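You operate a simulated robot arm through the tools that you are given. There is no shell and no other tool. Be economical: measure what you need, move in short steps, check, and stop when the job is done.

You run a simulated robot arm. Do the job below in one go: nothing can be reset, and whatever is moved stays where it is left.

TASK
Press the yellow zero key two times.

Only the result counts: the job must be done as asked and must still hold three seconds after the hand-in. Knocking over, shifting, dropping, spilling or breaking anything else fails it.

THE ROBOT
A 7-joint arm with a two-finger parallel gripper on a trunk, on a base that drives. Base frame: it is fixed to the floor where the robot stands at the start and does not move with it; the origin is under the middle of the robot, x ahead of it, y to its left, z up. Readings come in mm, degrees, newtons and seconds.
With the tool pointing down near the work surface it reaches from about 340 to 760 mm from the robot's upright axis, wherever it stands. Its first joint turns from -115.0 to 115.0 degrees. Places, roughly: yellow zero key [500, 100, 900]. Payload 3.91 kg.
The tool frame sits at the grasp point between the pads (the TCP): z along the fingers, y along the line on which they close. The tips reach 30 mm beyond it. The gripper opens to 110 mm. The fingers are 20 mm wide and 10 mm thick; the gripper's body (48 by 112 mm) begins 55 mm behind the TCP.
Orientation is told as [roll, pitch, yaw] about the base's x, y, z axes, in that order, counted from this pose: with the fingers straight down and closing along the base's y, the tool's x points along the base's -x, its y along +y and its z along -z.

THE INTERFACE
- The arm moves only by the tool apply_moves. Its argument "moves" is one flat list of numbers, 7 for each row, row after row: the shift along the tool's x, y, z in units of 500 mm (1.0 is 500 mm), then the turn, a rotation vector about the tool's x, y, z in units of 90 degrees (1.0 is 90 degrees), then the gripper command, from -1 (fully open) to 1 (shut), values between in proportion. In form: [x, y, z, rx, ry, rz, grip, x, y, z, rx, ry, rz, grip, ...]. A call has 1 to 10 rows; each row is the pose to reach, as a shift and turn from the pose commanded when the call began, along the tool's axes at that moment. A call with a number of a shift or a turn outside -1 to 1 is refused whole. Each row takes 0.2 s and may step no farther than 50 mm and 8.6 degrees from the row before; otherwise, or with a gripper value out of range, the whole call is refused. Where a pose cannot be reached the arm comes as near as it can. A force on the tool above 40 N (or 10 N above the force at the start of the call, whichever is more), or a blocked arm, ends the call early, and 0.2 s more pass. The fingers move at their own pace (about 108 mm/s each) and stop on an object; they squeeze with about 25 N. The grip force told is the motor's: it shows also when the fingers shut on nothing. Time passes only in rows, and 0.2 s behind the last, so rows that repeat a pose let the fingers close. It gives the time, the measured TCP pose, the force on the tool (base axes), the opening and the grip force at its end, in the units of the frame above (readings bear some noise), with the torque about the TCP (base axes, N m) and any sound that the robot's microphone picked up.
- Cameras (640 x 400 px; columns grow to the right, rows downward): "scene" is now at [23.8, 159.7, 1590.8]; the picture's right is [0.09, -1.00, 0.00], its down [-0.67, -0.06, -0.74] and it looks along [0.74, 0.07, -0.67] (base axes); focal length 250 px, centre (320, 200). "wrist" rides on the gripper at [72, 17, -103] in the tool frame; the picture's right is [-0.23, 0.97, 0.00], its down [-0.76, -0.18, -0.62] and it looks along [-0.61, -0.14, 0.78] (tool axes); focal length 222 px, centre (320, 200). There is no depth. A picture from a camera that has moved, and an enlarged one, comes with that camera's place and axes in the base frame and with its lens.
- get_image(camera): a new picture of that camera. It takes no simulated time.
- raise_lower(by): slides the trunk up (or, below 0, down) by that many mm; the arm and the scene camera ride with it, the base frame stays. It gives what a move gives, with no picture.
- drive_base(legs): drives the robot by 1 to 6 legs, each [ahead, turn to the left] in mm and degrees, along the robot's own axes; the way and the turn of a leg run together, so that a leg with both is an arc; at most 1500 mm and 180 degrees a leg. The arm and the cameras ride along, it lands a little off, and it stops where it bumps. It gives what a move gives.
- pan_tilt(pan, tilt): turns the head with the scene camera to pan (to the left, within 155 degrees either way) and tilt (down, from -29 to 69), counted from straight ahead of the robot. It gives what a move gives.
- zoom(camera, box): a new picture of the part [left, top, right, bottom] of that camera's present view, enlarged. It takes no simulated time.
- finish_job(): hands the job in; it is judged then, once.

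Work in short steps. Places have to be worked out from the pictures, the camera data and where the tool is seen: move nearer, look again, correct. Check each grasp and each placing, and mend what went wrong. You have 120 turns and 82 pictures in all, those below and enlarged ones among them. Open the gripper and draw the arm clear of the work before you hand the job in, unless the task says otherwise; then end with one line.

The tools are called after ">>>" as name(argument=value, ...) on one line, values as JSON. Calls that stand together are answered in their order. apply_moves: Moves the arm, as the interface text tells. Its arguments: {"type":"object","properties":{"moves":{"type":"array","items":{"type":"number"}}},"required":["moves"]} The other tools are called the same way: raise_lower (by) slides the trunk up or down; drive_base (legs) drives the base; pan_tilt (pan, tilt) turns the head that bears the scene camera; get_image (camera) takes a picture; zoom (camera, box) takes an enlarged picture of a part of a camera's view; finish_job () hands the job in.

At the start:

```text
t: 0.0
position: [438.0, 269.5, 1181.2]
tool_rot: [0.0, 0.0, -0.5]
force: [-0.3, 0.4, 1.1]
torque: [0.04, -0.01, -0.03]
opening: 110.1
finger_force: 0.1
trunk travel left (down, up): [-700.0, 290.0]
robot x, y, heading: [2.2, -3.2, -0.1]
head pan, tilt: [5.3, 42.3]
```

scene: 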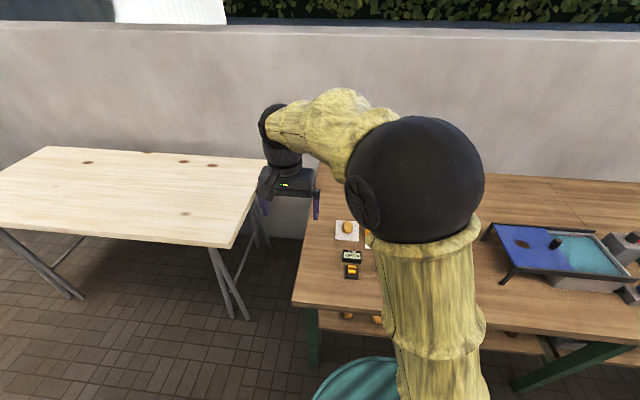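
wrist: 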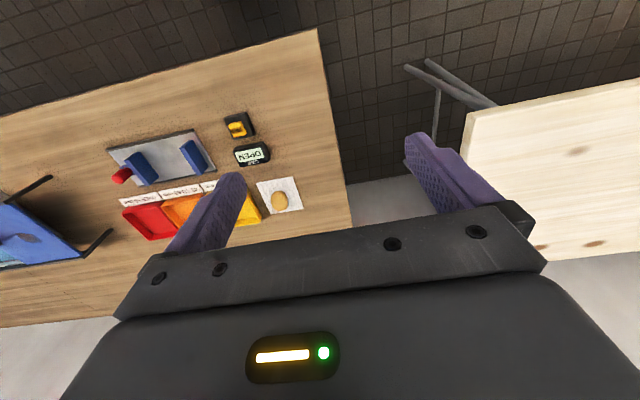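

The wrist view shows a small black device with a yellow part near (238,127) and a display near (252,155). I zoom in to tell which is the key.

>>> zoom(camera="wrist", box=[100, 90, 340, 240])

>>> zoom(camera="scene", box=[310, 200, 400, 300])

```text
2.67 times, centred on (220, 165) of wrist
camera zoom: at [366.1, 286.8, 1285.2], right [0.24, 0.97, 0.0], down [0.76, -0.18, 0.62], along [0.61, -0.15, -0.78], focal length 592 px, centre (587, 293)
```

zoom: 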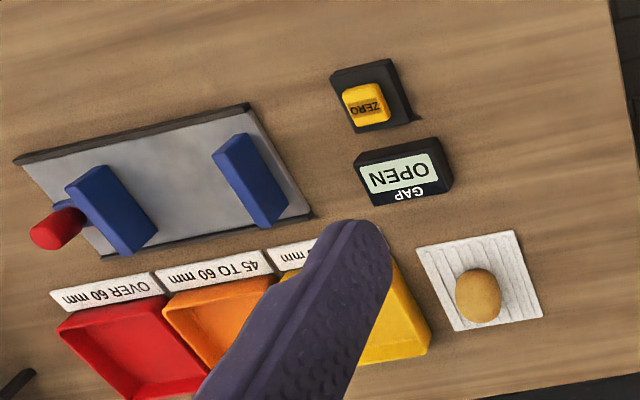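

```text
4.00 times, centred on (355, 250) of scene
camera zoom: at [23.8, 159.7, 1590.8], right [0.09, -1.0, 0.0], down [-0.67, -0.06, -0.74], along [0.74, 0.07, -0.67], focal length 1002 px, centre (180, 0)
```

zoom: 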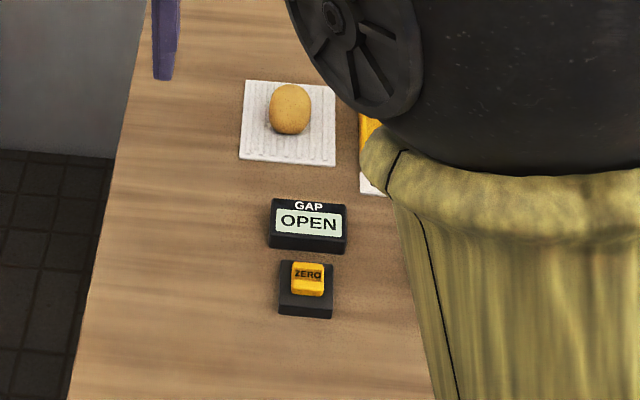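

The two views put the ZERO key near (472, 105, 905). I shut the gripper and move above it, with the TCP at about z 1050, then look again.

>>> apply_moves(moves=[-0.011, -0.055, 0.043, 0, 0, 0, 1, -0.022, -0.11, 0.087, 0, 0, 0, 1, -0.034, -0.165, 0.13, 0, 0, 0, 1, -0.045, -0.22, 0.173, 0, 0, 0, 1, -0.057, -0.275, 0.217, 0, 0, 0, 1, -0.068, -0.329, 0.26, 0, 0, 0, 1, -0.068, -0.329, 0.26, 0, 0, 0, 1])

>>> get_image(camera="wrist")

>>> get_image(camera="scene")

```text
t: 1.6
position: [469.9, 105.5, 1051.0]
tool_rot: [0.1, 0.0, -0.5]
force: [0.1, -0.4, 0.6]
torque: [0.02, -0.02, 0.01]
opening: 0.1
finger_force: 25.0
trunk travel left (down, up): [-700.0, 290.0]
robot x, y, heading: [-3.2, 2.4, 0.1]
head pan, tilt: [5.3, 42.3]
```

```text
77 pictures are left
camera wrist: at [396.6, 122.7, 1153.6], right [0.24, 0.97, 0.0], down [0.76, -0.18, 0.62], along [0.61, -0.15, -0.78], focal length 222 px, centre (320, 200)
```

wrist: 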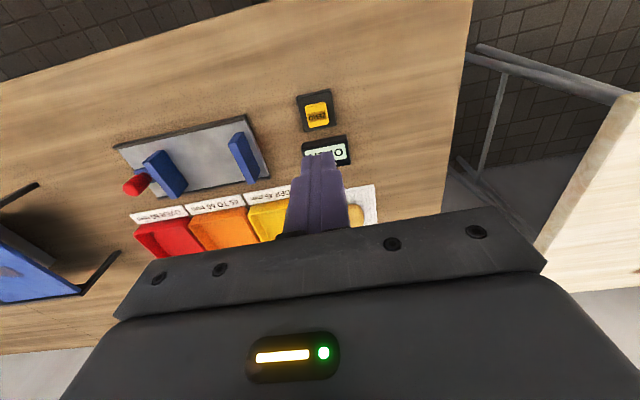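

```text
76 pictures are left
camera scene: at [23.6, 159.9, 1590.8], right [0.09, -1.0, 0.0], down [-0.67, -0.06, -0.74], along [0.74, 0.07, -0.67], focal length 250 px, centre (320, 200)
```

scene: 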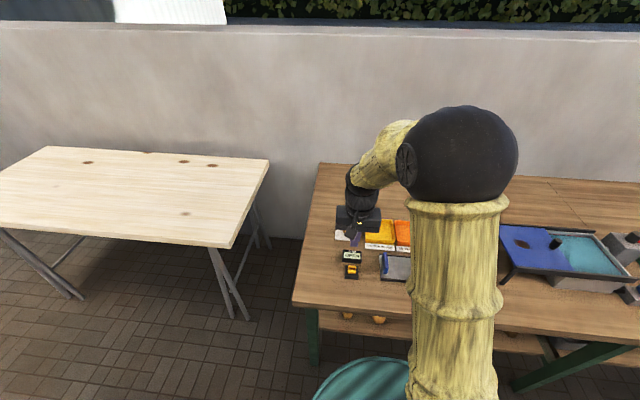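

The gripper is shut above the key. I zoom in to measure the key from closer.

>>> zoom(camera="wrist", box=[270, 80, 382, 150])

>>> zoom(camera="scene", box=[310, 220, 406, 280])

```text
5.71 times, centred on (326, 115) of wrist
camera zoom: at [396.6, 122.7, 1153.6], right [0.24, 0.97, 0.0], down [0.76, -0.18, 0.62], along [0.61, -0.15, -0.78], focal length 1269 px, centre (286, 686)
```

zoom: 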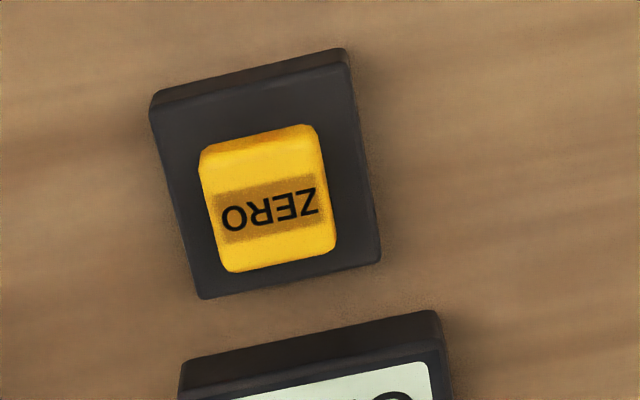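

```text
6.67 times, centred on (358, 250) of scene
camera zoom: at [23.6, 159.9, 1590.8], right [0.09, -1.0, 0.0], down [-0.67, -0.06, -0.74], along [0.74, 0.07, -0.67], focal length 1670 px, centre (67, -133)
```

zoom: 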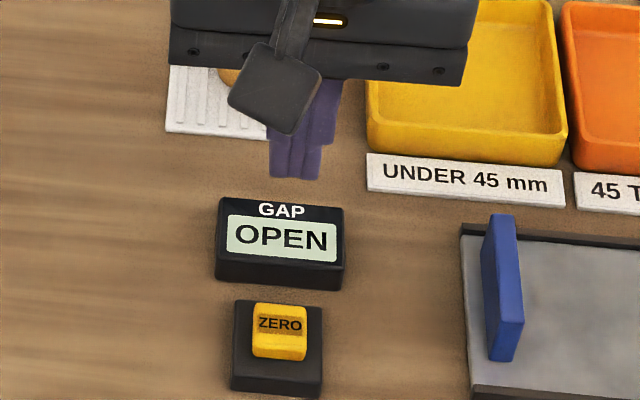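

The key top is near (474, 100, ~903). I shift the tool there and lower it to TCP z 960, with the tips at about 930, for a closer check.

>>> apply_moves(moves=[-0.007, -0.011, 0.06, 0, 0, 0, 1, -0.007, -0.011, 0.12, 0, 0, 0, 1, -0.007, -0.011, 0.18, 0, 0, 0, 1, -0.007, -0.011, 0.18, 0, 0, 0, 1])

>>> zoom(camera="wrist", box=[240, 80, 400, 180])

>>> zoom(camera="scene", box=[310, 230, 406, 290])

```text
t: 2.6
position: [474.4, 100.2, 961.4]
tool_rot: [0.0, 0.1, -0.5]
force: [-0.7, 0.1, -0.1]
torque: [-0.03, -0.01, -0.02]
opening: 0.0
finger_force: 24.5
trunk travel left (down, up): [-700.0, 290.0]
robot x, y, heading: [-3.1, -1.9, 0.2]
head pan, tilt: [5.3, 42.3]
```

```text
4.00 times, centred on (320, 130) of wrist
camera zoom: at [401.9, 117.6, 1064.5], right [0.24, 0.97, 0.0], down [0.76, -0.18, 0.62], along [0.61, -0.15, -0.78], focal length 888 px, centre (320, 480)
```

zoom: 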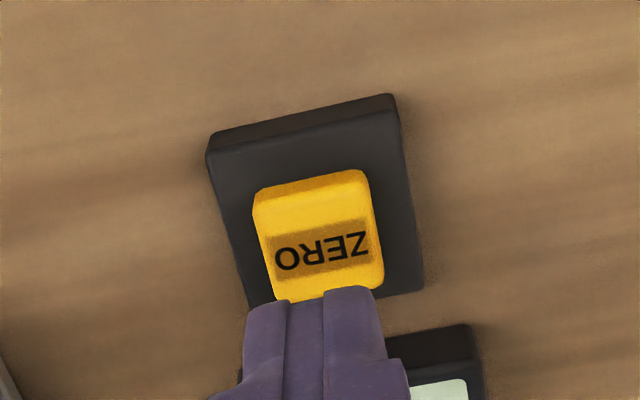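

```text
6.67 times, centred on (358, 260) of scene
camera zoom: at [23.7, 159.6, 1590.9], right [0.09, -1.0, 0.0], down [-0.67, -0.06, -0.74], along [0.74, 0.07, -0.67], focal length 1670 px, centre (67, -200)
```

zoom: 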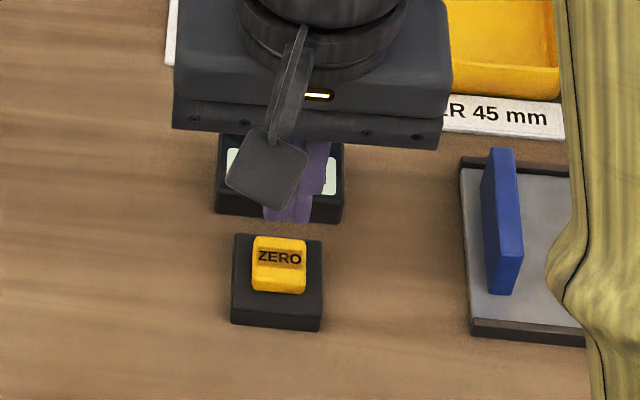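

The closer views put the key at about (471, 100), so I move 4 mm back towards the robot. Then I descend in small steps, watching the force and listening for a click.

>>> apply_moves(moves=[0.007, 0, 0, 0, 0, 0, 1, 0.007, 0, 0.016, 0, 0, 0, 1, 0.007, 0, 0.032, 0, 0, 0, 1, 0.007, 0, 0.032, 0, 0, 0, 1])

>>> zoom(camera="wrist", box=[240, 80, 400, 180])

```text
t: 3.6
position: [470.4, 100.2, 945.2]
tool_rot: [0.0, -0.1, -0.5]
force: [0.3, -0.1, 0.0]
torque: [-0.01, -0.01, 0.01]
opening: 0.0
finger_force: 25.6
trunk travel left (down, up): [-700.0, 290.0]
robot x, y, heading: [-2.0, -2.7, 0.2]
head pan, tilt: [5.3, 42.3]
```

```text
4.00 times, centred on (320, 130) of wrist
camera zoom: at [398.5, 117.1, 1048.4], right [0.24, 0.97, 0.0], down [0.76, -0.18, 0.62], along [0.61, -0.15, -0.78], focal length 888 px, centre (320, 480)
```

zoom: 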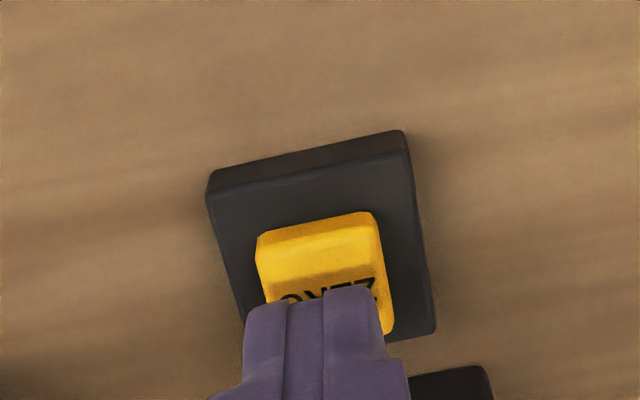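

The finger is lined up and the tips are at about 915. I step down 8 mm and read the force.

>>> apply_moves(moves=[0, 0, 0.004, 0, 0, 0, 1, 0, 0, 0.008, 0, 0, 0, 1, 0, 0, 0.012, 0, 0, 0, 1, 0, 0, 0.016, 0, 0, 0, 1])

>>> zoom(camera="wrist", box=[240, 80, 400, 180])

```text
t: 4.6
position: [472.3, 99.6, 936.4]
tool_rot: [0.0, 0.0, -0.5]
force: [-0.4, -0.1, 0.5]
torque: [0.0, -0.05, -0.02]
opening: 0.1
finger_force: 24.9
trunk travel left (down, up): [-700.0, 290.0]
robot x, y, heading: [-0.5, -0.6, -0.1]
head pan, tilt: [5.3, 42.3]
```

```text
4.00 times, centred on (320, 130) of wrist
camera zoom: at [398.9, 117.3, 1040.0], right [0.24, 0.97, 0.0], down [0.76, -0.18, 0.62], along [0.61, -0.15, -0.78], focal length 888 px, centre (320, 480)
```

zoom: 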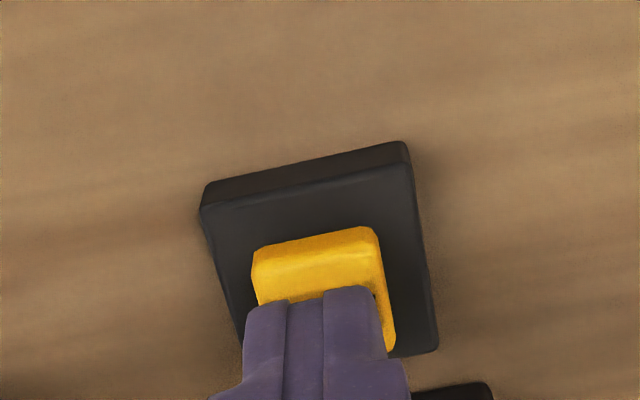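

There is no contact yet with the tips at about 906. I go down another 5 mm in 1 mm steps.

>>> apply_moves(moves=[0, 0, 0.002, 0, 0, 0, 1, 0, 0, 0.004, 0, 0, 0, 1, 0, 0, 0.006, 0, 0, 0, 1, 0, 0, 0.008, 0, 0, 0, 1, 0, 0, 0.01, 0, 0, 0, 1])

```text
t: 5.8
position: [471.7, 99.5, 932.6]
tool_rot: [0.0, -0.1, -0.5]
force: [-0.4, -0.1, 0.0]
torque: [0.0, 0.0, -0.01]
opening: 0.0
finger_force: 24.9
trunk travel left (down, up): [-700.0, 290.0]
robot x, y, heading: [1.2, 0.8, 0.2]
head pan, tilt: [5.3, 42.3]
```

Still no force at TCP z 932. I continue down another 4 mm in 1 mm steps.

>>> apply_moves(moves=[0, 0, 0.002, 0, 0, 0, 1, 0, 0, 0.004, 0, 0, 0, 1, 0, 0, 0.006, 0, 0, 0, 1, 0, 0, 0.008, 0, 0, 0, 1])

>>> zoom(camera="wrist", box=[240, 80, 400, 180])

>>> zoom(camera="scene", box=[310, 230, 406, 290])

```text
t: 6.8
position: [471.1, 99.1, 928.9]
tool_rot: [0.1, 0.1, -0.5]
force: [-0.4, 0.0, -0.9]
torque: [0.01, -0.01, 0.02]
opening: 0.0
finger_force: 25.4
trunk travel left (down, up): [-700.0, 290.0]
robot x, y, heading: [0.8, -0.3, -0.0]
head pan, tilt: [5.3, 42.3]
```

```text
4.00 times, centred on (320, 130) of wrist
camera zoom: at [398.3, 116.5, 1032.4], right [0.24, 0.97, 0.0], down [0.76, -0.18, 0.62], along [0.61, -0.15, -0.78], focal length 888 px, centre (320, 480)
```

zoom: 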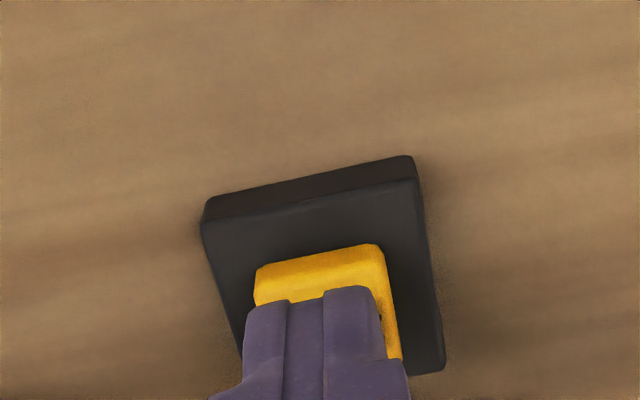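

```text
6.67 times, centred on (358, 260) of scene
camera zoom: at [23.9, 159.6, 1590.8], right [0.09, -1.0, 0.0], down [-0.67, -0.06, -0.74], along [0.74, 0.07, -0.67], focal length 1670 px, centre (67, -200)
```

zoom: 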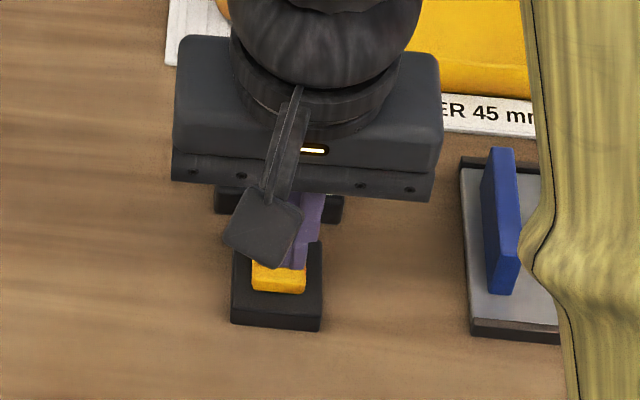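

The force is still near zero and the alignment is good. I keep descending in 1 mm steps.

>>> apply_moves(moves=[0, 0, 0.002, 0, 0, 0, 1, 0, 0, 0.004, 0, 0, 0, 1, 0, 0, 0.006, 0, 0, 0, 1])

```text
t: 7.6
position: [470.0, 99.3, 926.7]
tool_rot: [0.1, 0.0, -0.5]
force: [0.6, 0.1, -0.2]
torque: [-0.02, 0.02, 0.01]
opening: 0.3
finger_force: 24.6
trunk travel left (down, up): [-700.0, 290.0]
robot x, y, heading: [-0.4, -1.3, -0.1]
head pan, tilt: [5.3, 42.3]
```

No contact yet at TCP z 926, so I go another 3 mm.

>>> apply_moves(moves=[0, 0, 0.002, 0, 0, 0, 1, 0, 0, 0.004, 0, 0, 0, 1, 0, 0, 0.006, 0, 0, 0, 1])

>>> zoom(camera="wrist", box=[240, 80, 400, 180])

```text
t: 8.4
position: [471.1, 98.9, 921.6]
tool_rot: [-0.1, 0.1, -0.5]
force: [0.3, 0.0, 0.0]
torque: [-0.03, -0.01, 0.01]
opening: 0.0
finger_force: 24.8
trunk travel left (down, up): [-700.0, 290.0]
robot x, y, heading: [-0.6, 2.7, -0.1]
head pan, tilt: [5.3, 42.3]
```

```text
4.00 times, centred on (320, 130) of wrist
camera zoom: at [398.2, 116.6, 1026.1], right [0.24, 0.97, 0.0], down [0.76, -0.18, 0.62], along [0.61, -0.15, -0.78], focal length 888 px, centre (320, 480)
```

zoom: 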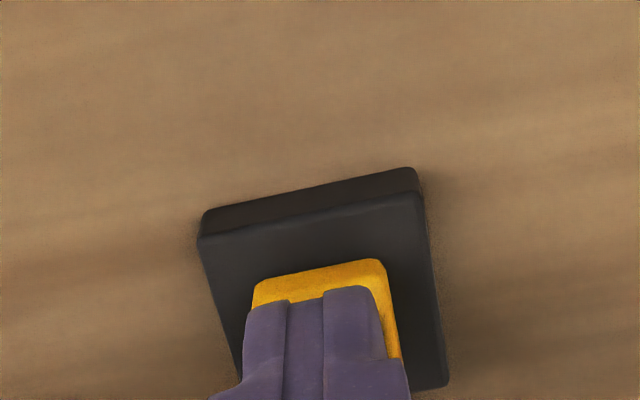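

Still no force and no sound. I take two more 1 mm steps.

>>> apply_moves(moves=[0, 0, 0.002, 0, 0, 0, 1, 0, 0, 0.004, 0, 0, 0, 1])

```text
t: 9.0
position: [470.7, 99.2, 920.4]
tool_rot: [0.0, -0.1, -0.6]
force: [-0.1, -0.1, 0.6]
torque: [0.01, 0.0, -0.01]
opening: 0.1
finger_force: 24.9
trunk travel left (down, up): [-700.0, 290.0]
robot x, y, heading: [3.6, -1.1, 0.3]
head pan, tilt: [5.3, 42.3]
```

No contact yet, so I go down another 2 mm.

>>> apply_moves(moves=[0, 0, 0.002, 0, 0, 0, 1, 0, 0, 0.004, 0, 0, 0, 1])

>>> zoom(camera="wrist", box=[270, 110, 366, 170])

>>> zoom(camera="scene", box=[330, 240, 378, 270])

```text
t: 9.6
position: [471.0, 98.5, 917.8]
tool_rot: [0.0, 0.0, -0.5]
force: [-0.6, 0.8, 0.0]
torque: [0.03, 0.0, -0.02]
opening: 0.0
finger_force: 25.1
trunk travel left (down, up): [-700.0, 290.0]
robot x, y, heading: [2.1, -1.2, -0.0]
head pan, tilt: [5.3, 42.3]
```

```text
6.67 times, centred on (318, 140) of wrist
camera zoom: at [398.2, 116.0, 1022.7], right [0.24, 0.97, 0.0], down [0.76, -0.18, 0.62], along [0.61, -0.15, -0.78], focal length 1481 px, centre (333, 600)
```

zoom: 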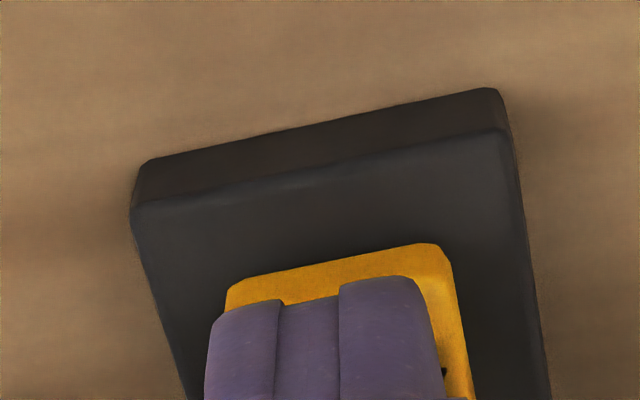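

```text
13.33 times, centred on (354, 255) of scene
camera zoom: at [23.9, 159.7, 1590.8], right [0.09, -1.0, 0.0], down [-0.67, -0.06, -0.74], along [0.74, 0.07, -0.67], focal length 3339 px, centre (-133, -533)
```

zoom: 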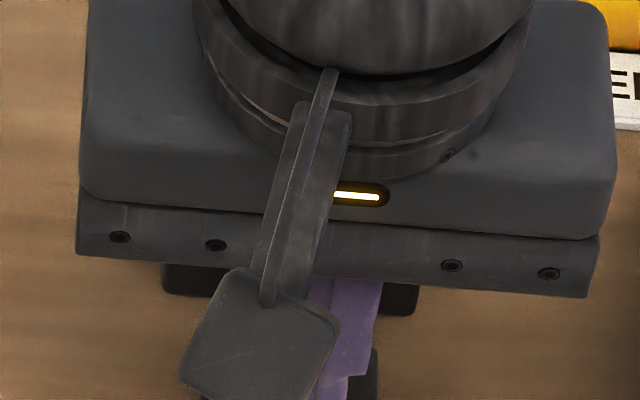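

The triangulated key top was near 887, and the tips are now at about 888, so contact should come soon. I continue in 1 mm steps.

>>> apply_moves(moves=[0, 0, 0.002, 0, 0, 0, 1, 0, 0, 0.004, 0, 0, 0, 1])

>>> zoom(camera="scene", box=[330, 250, 378, 280])

```text
t: 10.2
position: [472.7, 99.8, 916.8]
tool_rot: [-0.1, 0.1, -0.6]
force: [-0.4, -0.1, 0.1]
torque: [0.02, 0.01, 0.02]
opening: 0.0
finger_force: 24.8
trunk travel left (down, up): [-700.0, 290.0]
robot x, y, heading: [-1.5, 1.7, -0.0]
head pan, tilt: [5.3, 42.3]
```

```text
13.33 times, centred on (354, 265) of scene
camera zoom: at [23.9, 159.6, 1590.8], right [0.09, -1.0, 0.0], down [-0.67, -0.06, -0.74], along [0.74, 0.07, -0.67], focal length 3339 px, centre (-133, -667)
```

zoom: 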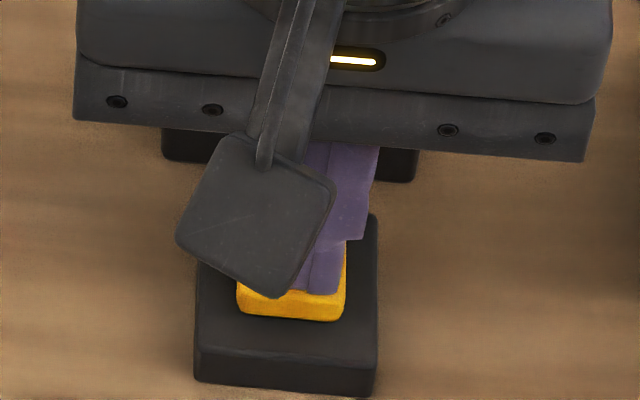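

The tip looks centred and just above the key top. I continue down 3 mm.

>>> apply_moves(moves=[0, 0, 0.002, 0, 0, 0, 1, 0, 0, 0.004, 0, 0, 0, 1, 0, 0, 0.006, 0, 0, 0, 1])

>>> zoom(camera="scene", box=[330, 250, 378, 280])

```text
t: 11.0
position: [470.8, 100.4, 913.3]
tool_rot: [-0.1, 0.0, -0.5]
force: [0.1, -0.7, 0.2]
torque: [-0.01, -0.03, -0.05]
opening: 0.1
finger_force: 24.8
trunk travel left (down, up): [-700.0, 290.0]
robot x, y, heading: [2.0, -0.5, 0.3]
head pan, tilt: [5.3, 42.3]
```

```text
13.33 times, centred on (354, 265) of scene
camera zoom: at [23.9, 159.7, 1590.8], right [0.09, -1.0, 0.0], down [-0.67, -0.06, -0.74], along [0.74, 0.07, -0.67], focal length 3339 px, centre (-133, -667)
```

zoom: 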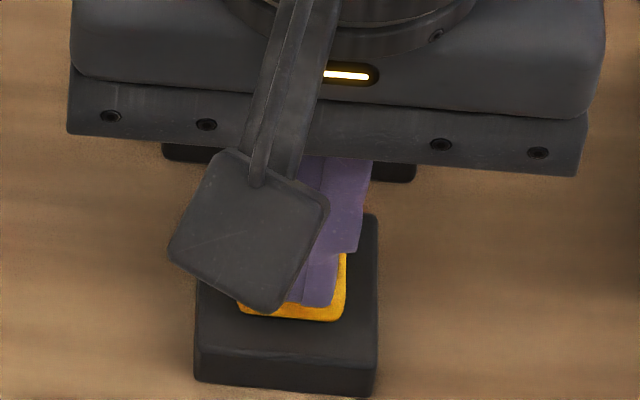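

The scene view is ambiguous about whether the finger is pressing or in front of the key. I check with the wrist camera.

>>> zoom(camera="wrist", box=[270, 110, 366, 170])

```text
6.67 times, centred on (318, 140) of wrist
camera zoom: at [398.5, 117.7, 1017.3], right [0.24, 0.97, 0.0], down [0.76, -0.18, 0.62], along [0.61, -0.15, -0.78], focal length 1481 px, centre (333, 600)
```

zoom: 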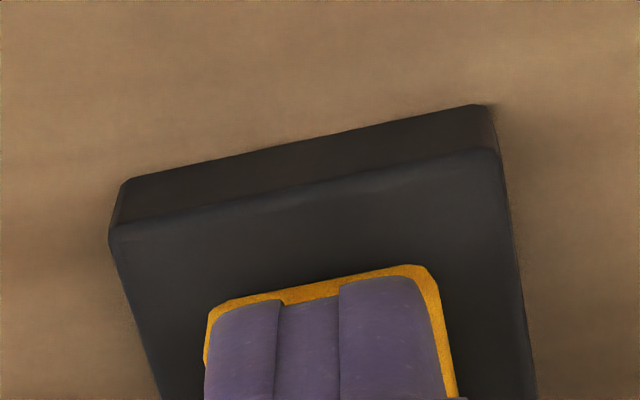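

The key's visible front face keeps shrinking, with the finger over it. I go down 2 mm more and watch the force and sound.

>>> apply_moves(moves=[0, 0, 0.002, 0, 0, 0, 1, 0, 0, 0.004, 0, 0, 0, 1])

>>> zoom(camera="wrist", box=[270, 110, 366, 170])

```text
t: 11.6
position: [471.2, 99.7, 910.9]
tool_rot: [0.0, 0.0, -0.4]
force: [-0.1, 0.5, 0.2]
torque: [0.02, 0.03, 0.01]
opening: 0.5
finger_force: 24.9
trunk travel left (down, up): [-700.0, 290.0]
robot x, y, heading: [0.1, -1.8, 0.3]
head pan, tilt: [5.3, 42.3]
```

```text
6.67 times, centred on (318, 140) of wrist
camera zoom: at [398.9, 116.5, 1015.1], right [0.24, 0.97, 0.0], down [0.76, -0.18, 0.62], along [0.61, -0.15, -0.78], focal length 1481 px, centre (333, 600)
```

zoom: 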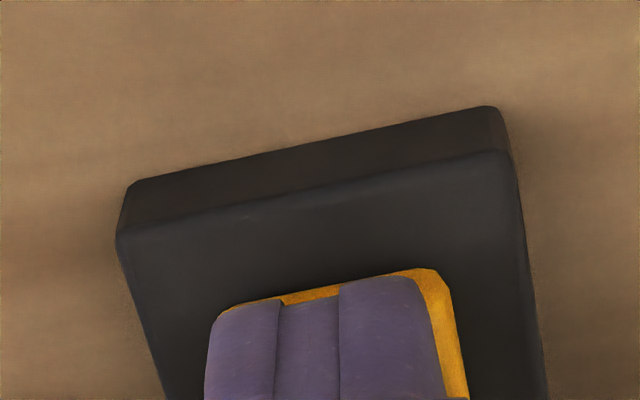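

Putting both views together with no contact at tip z 881, the key must be lower and farther out than I first judged, with its centre near x 483. I raise 15 mm, shift 10 mm ahead and look again.

>>> apply_moves(moves=[0, 0, -0.015, 0, 0, 0, 1, 0, 0, -0.03, 0, 0, 0, 1, -0.01, 0, -0.03, 0, 0, 0, 1, -0.02, 0, -0.03, 0, 0, 0, 1, -0.02, 0, -0.03, 0, 0, 0, 1])

>>> zoom(camera="wrist", box=[270, 110, 366, 170])

>>> zoom(camera="scene", box=[330, 250, 378, 280])

```text
t: 12.8
position: [480.4, 98.4, 925.8]
tool_rot: [0.0, 0.0, -0.5]
force: [0.8, 0.1, -0.3]
torque: [0.01, 0.0, -0.01]
opening: 0.2
finger_force: 25.2
trunk travel left (down, up): [-700.0, 290.0]
robot x, y, heading: [3.1, -3.7, 0.2]
head pan, tilt: [5.3, 42.3]
```

```text
6.67 times, centred on (318, 140) of wrist
camera zoom: at [407.7, 116.7, 1030.7], right [0.24, 0.97, 0.0], down [0.76, -0.18, 0.62], along [0.61, -0.15, -0.78], focal length 1481 px, centre (333, 600)
```

zoom: 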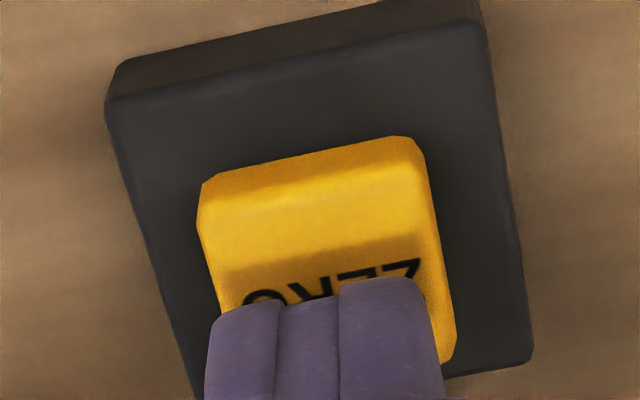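

```text
13.33 times, centred on (354, 265) of scene
camera zoom: at [23.8, 159.7, 1590.8], right [0.09, -1.0, 0.0], down [-0.67, -0.06, -0.74], along [0.74, 0.07, -0.67], focal length 3339 px, centre (-133, -667)
```

zoom: 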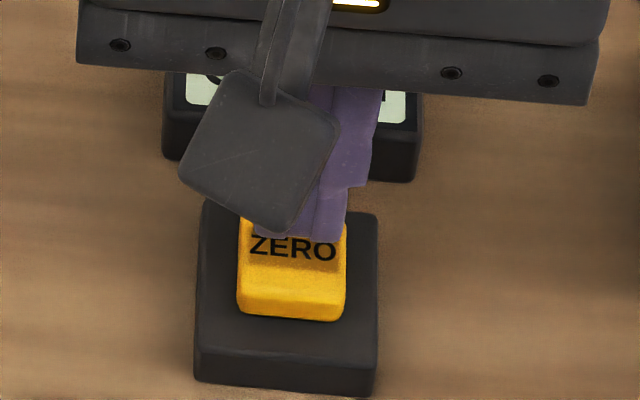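

The finger now sits over the back half of the key top or more, depending on the key's true height. I step down 10 mm here and look.

>>> apply_moves(moves=[0, 0, 0.004, 0, 0, 0, 1, 0, 0, 0.008, 0, 0, 0, 1, 0, 0, 0.012, 0, 0, 0, 1, 0, 0, 0.016, 0, 0, 0, 1, 0, 0, 0.02, 0, 0, 0, 1])

>>> zoom(camera="wrist", box=[270, 110, 366, 170])

>>> zoom(camera="scene", box=[330, 250, 378, 280])

```text
t: 14.0
position: [480.6, 100.5, 916.6]
tool_rot: [0.0, 0.0, -0.5]
force: [0.0, -0.3, -0.3]
torque: [0.01, -0.03, -0.01]
opening: 0.0
finger_force: 24.8
trunk travel left (down, up): [-700.0, 290.0]
robot x, y, heading: [-2.7, -0.5, -0.3]
head pan, tilt: [5.3, 42.3]
```

```text
6.67 times, centred on (318, 140) of wrist
camera zoom: at [408.1, 117.5, 1020.1], right [0.24, 0.97, 0.0], down [0.76, -0.18, 0.62], along [0.61, -0.15, -0.78], focal length 1481 px, centre (333, 600)
```

zoom: 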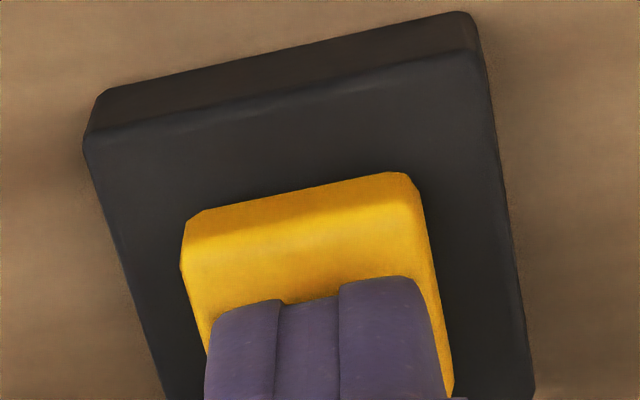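

```text
13.33 times, centred on (354, 265) of scene
camera zoom: at [23.9, 159.7, 1590.8], right [0.09, -1.0, 0.0], down [-0.67, -0.06, -0.74], along [0.74, 0.07, -0.67], focal length 3339 px, centre (-133, -667)
```

zoom: 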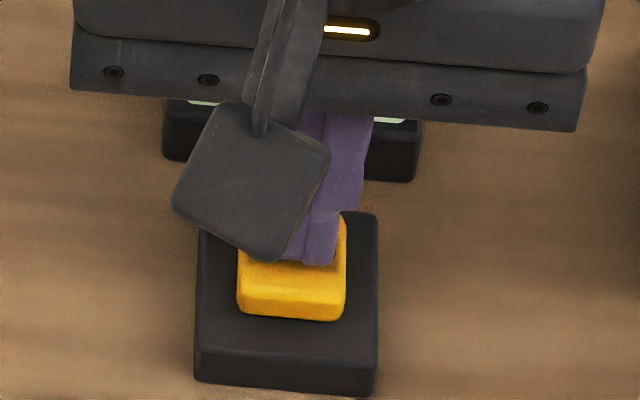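

There is still clearance and the finger is well within the key top in both views. I go down another 6 mm in 1 to 2 mm rows.

>>> apply_moves(moves=[0, 0, 0.003, 0, 0, 0, 1, 0, 0, 0.006, 0, 0, 0, 1, 0, 0, 0.009, 0, 0, 0, 1, 0, 0, 0.012, 0, 0, 0, 1])

>>> zoom(camera="wrist", box=[270, 110, 366, 170])

>>> zoom(camera="scene", box=[330, 250, 378, 280])

```text
t: 15.0
position: [481.9, 98.5, 910.6]
tool_rot: [0.0, 0.0, -0.5]
force: [0.0, -0.3, -0.1]
torque: [-0.01, -0.03, 0.02]
opening: 0.2
finger_force: 24.9
trunk travel left (down, up): [-700.0, 290.0]
robot x, y, heading: [0.3, -1.8, 0.2]
head pan, tilt: [5.3, 42.3]
```

```text
6.67 times, centred on (318, 140) of wrist
camera zoom: at [408.2, 116.0, 1013.8], right [0.24, 0.97, 0.0], down [0.76, -0.18, 0.62], along [0.61, -0.15, -0.78], focal length 1481 px, centre (333, 600)
```

zoom: 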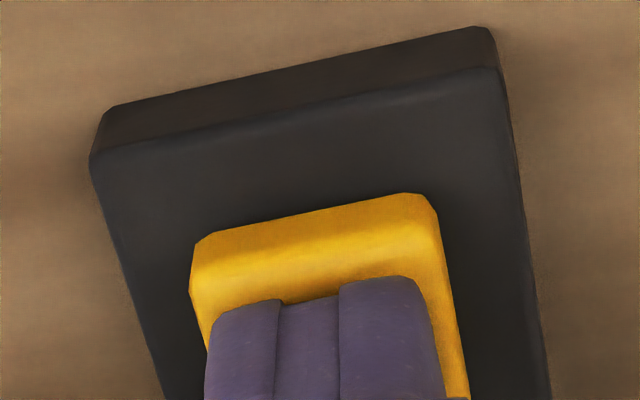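

```text
13.33 times, centred on (354, 265) of scene
camera zoom: at [23.9, 159.7, 1590.8], right [0.09, -1.0, 0.0], down [-0.67, -0.06, -0.74], along [0.74, 0.07, -0.67], focal length 3339 px, centre (-133, -667)
```

zoom: 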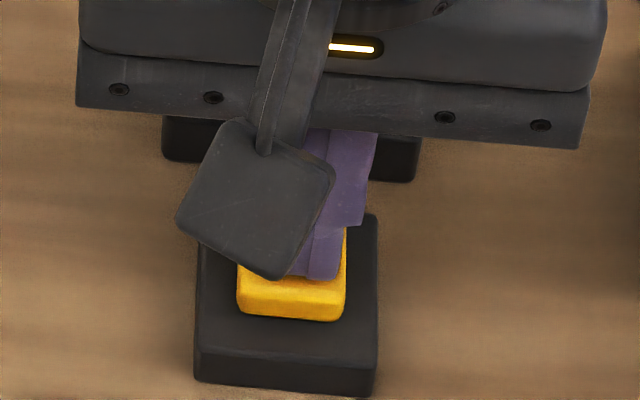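

Both views still show the finger over the key top, with no force. I continue 5 mm down.

>>> apply_moves(moves=[0, 0, 0.002, 0, 0, 0, 1, 0, 0, 0.004, 0, 0, 0, 1, 0, 0, 0.006, 0, 0, 0, 1, 0, 0, 0.008, 0, 0, 0, 1, 0, 0, 0.01, 0, 0, 0, 1])

>>> zoom(camera="wrist", box=[270, 110, 366, 170])

>>> zoom(camera="scene", box=[330, 250, 378, 280])

```text
t: 16.2
position: [480.5, 98.3, 905.4]
tool_rot: [0.0, 0.0, -0.5]
force: [-1.0, 0.6, 1.7]
torque: [0.05, 0.05, 0.03]
opening: 0.3
finger_force: 25.2
trunk travel left (down, up): [-700.0, 290.0]
robot x, y, heading: [-0.1, -1.2, -0.2]
head pan, tilt: [5.3, 42.3]
heard: click
```

```text
6.67 times, centred on (318, 140) of wrist
camera zoom: at [408.6, 116.1, 1009.4], right [0.24, 0.97, 0.0], down [0.76, -0.18, 0.62], along [0.61, -0.15, -0.78], focal length 1481 px, centre (333, 600)
```

zoom: 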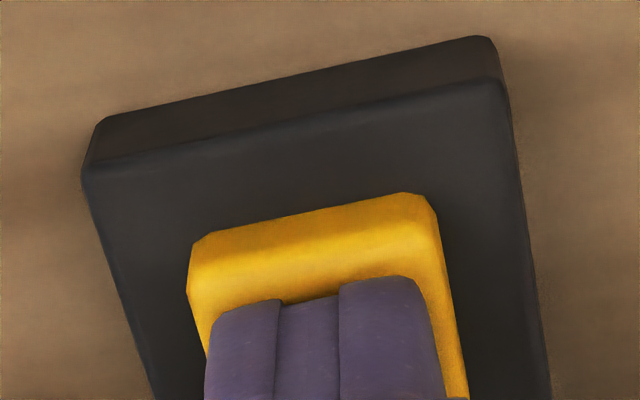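

```text
13.33 times, centred on (354, 265) of scene
camera zoom: at [23.6, 159.7, 1590.9], right [0.09, -1.0, 0.0], down [-0.67, -0.06, -0.74], along [0.74, 0.07, -0.67], focal length 3339 px, centre (-133, -667)
```

zoom: 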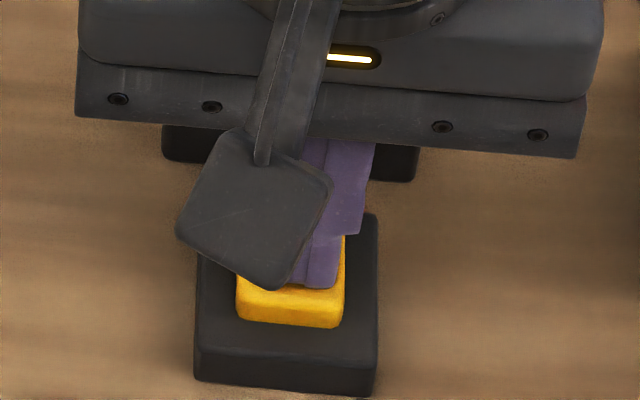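

A click came with a light force, so that is one press. I raise 10 mm to release the key fully.

>>> apply_moves(moves=[0, 0, -0.006, 0, 0, 0, 1, 0, 0, -0.012, 0, 0, 0, 1, 0, 0, -0.02, 0, 0, 0, 1, 0, 0, -0.02, 0, 0, 0, 1, 0, 0, -0.02, 0, 0, 0, 1])

>>> zoom(camera="scene", box=[330, 250, 378, 280])

```text
t: 17.4
position: [482.6, 98.9, 915.1]
tool_rot: [0.0, 0.0, -0.6]
force: [0.0, -0.6, 0.1]
torque: [0.0, 0.01, 0.02]
opening: 0.0
finger_force: 25.4
trunk travel left (down, up): [-700.0, 290.0]
robot x, y, heading: [0.0, 0.4, -0.0]
head pan, tilt: [5.3, 42.3]
```

```text
13.33 times, centred on (354, 265) of scene
camera zoom: at [23.9, 159.7, 1590.8], right [0.09, -1.0, 0.0], down [-0.67, -0.06, -0.74], along [0.74, 0.07, -0.67], focal length 3339 px, centre (-133, -667)
```

zoom: 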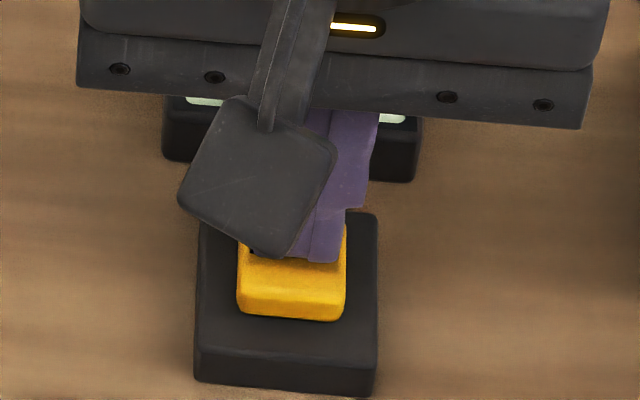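

The key has sprung back up to its earlier place. I make the second press by going down the same 10 mm.

>>> apply_moves(moves=[0, 0, 0.006, 0, 0, 0, 1, 0, 0, 0.01, 0, 0, 0, 1, 0, 0, 0.012, 0, 0, 0, 1, 0, 0, 0.014, 0, 0, 0, 1, 0, 0, 0.016, 0, 0, 0, 1, 0, 0, 0.018, 0, 0, 0, 1, 0, 0, 0.02, 0, 0, 0, 1])

```text
t: 19.0
position: [481.8, 98.4, 905.2]
tool_rot: [0.0, 0.0, -0.5]
force: [0.8, 1.7, 1.9]
torque: [0.0, -0.03, 0.0]
opening: 0.0
finger_force: 25.0
trunk travel left (down, up): [-700.0, 290.0]
robot x, y, heading: [0.8, 1.7, 0.0]
head pan, tilt: [5.3, 42.3]
heard: click
```

A second click was heard. I raise straight up well clear of the key.

>>> apply_moves(moves=[0, 0, -0.01, 0, 0, 0, 1, 0, 0, -0.03, 0, 0, 0, 1, 0, 0, -0.1, 0, 0, 0, 1, 0, 0, -0.18, 0, 0, 0, 1, 0, 0, -0.26, 0, 0, 0, 1, 0, 0, -0.34, 0, 0, 0, 1, 0, 0, -0.4, 0, 0, 0, 0, 0, 0, -0.4, 0, 0, 0, -1, 0, 0, -0.4, 0, 0, 0, -1, 0, 0, -0.4, 0, 0, 0, -1])

>>> zoom(camera="scene", box=[310, 220, 406, 280])

```text
t: 21.2
position: [479.3, 100.7, 1105.5]
tool_rot: [0.0, -0.1, -0.5]
force: [0.0, -0.3, -1.3]
torque: [-0.01, 0.02, 0.0]
opening: 110.1
finger_force: 0.0
trunk travel left (down, up): [-700.0, 290.0]
robot x, y, heading: [-0.7, -2.6, 0.0]
head pan, tilt: [5.3, 42.3]
```

```text
6.67 times, centred on (358, 250) of scene
camera zoom: at [23.8, 159.6, 1590.8], right [0.09, -1.0, 0.0], down [-0.67, -0.06, -0.74], along [0.74, 0.07, -0.67], focal length 1670 px, centre (67, -133)
```

zoom: 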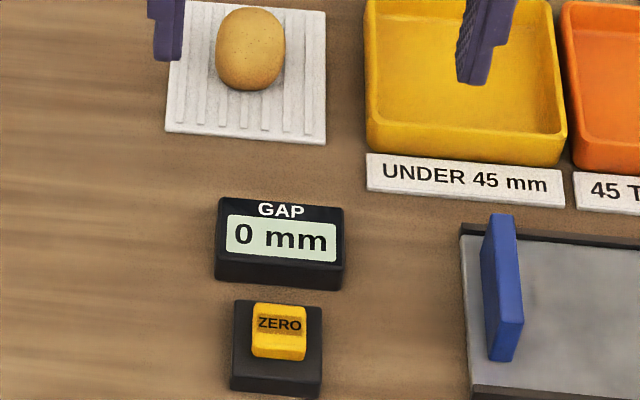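

The display reads "0 mm", the key is back up, the gripper is open and clear, and nothing else has moved. I hand the job in.

>>> finish_job()

```text
The job is handed in.
```

I pressed the yellow zero key twice, with a click heard each time, and the gap display now reads "0 mm".
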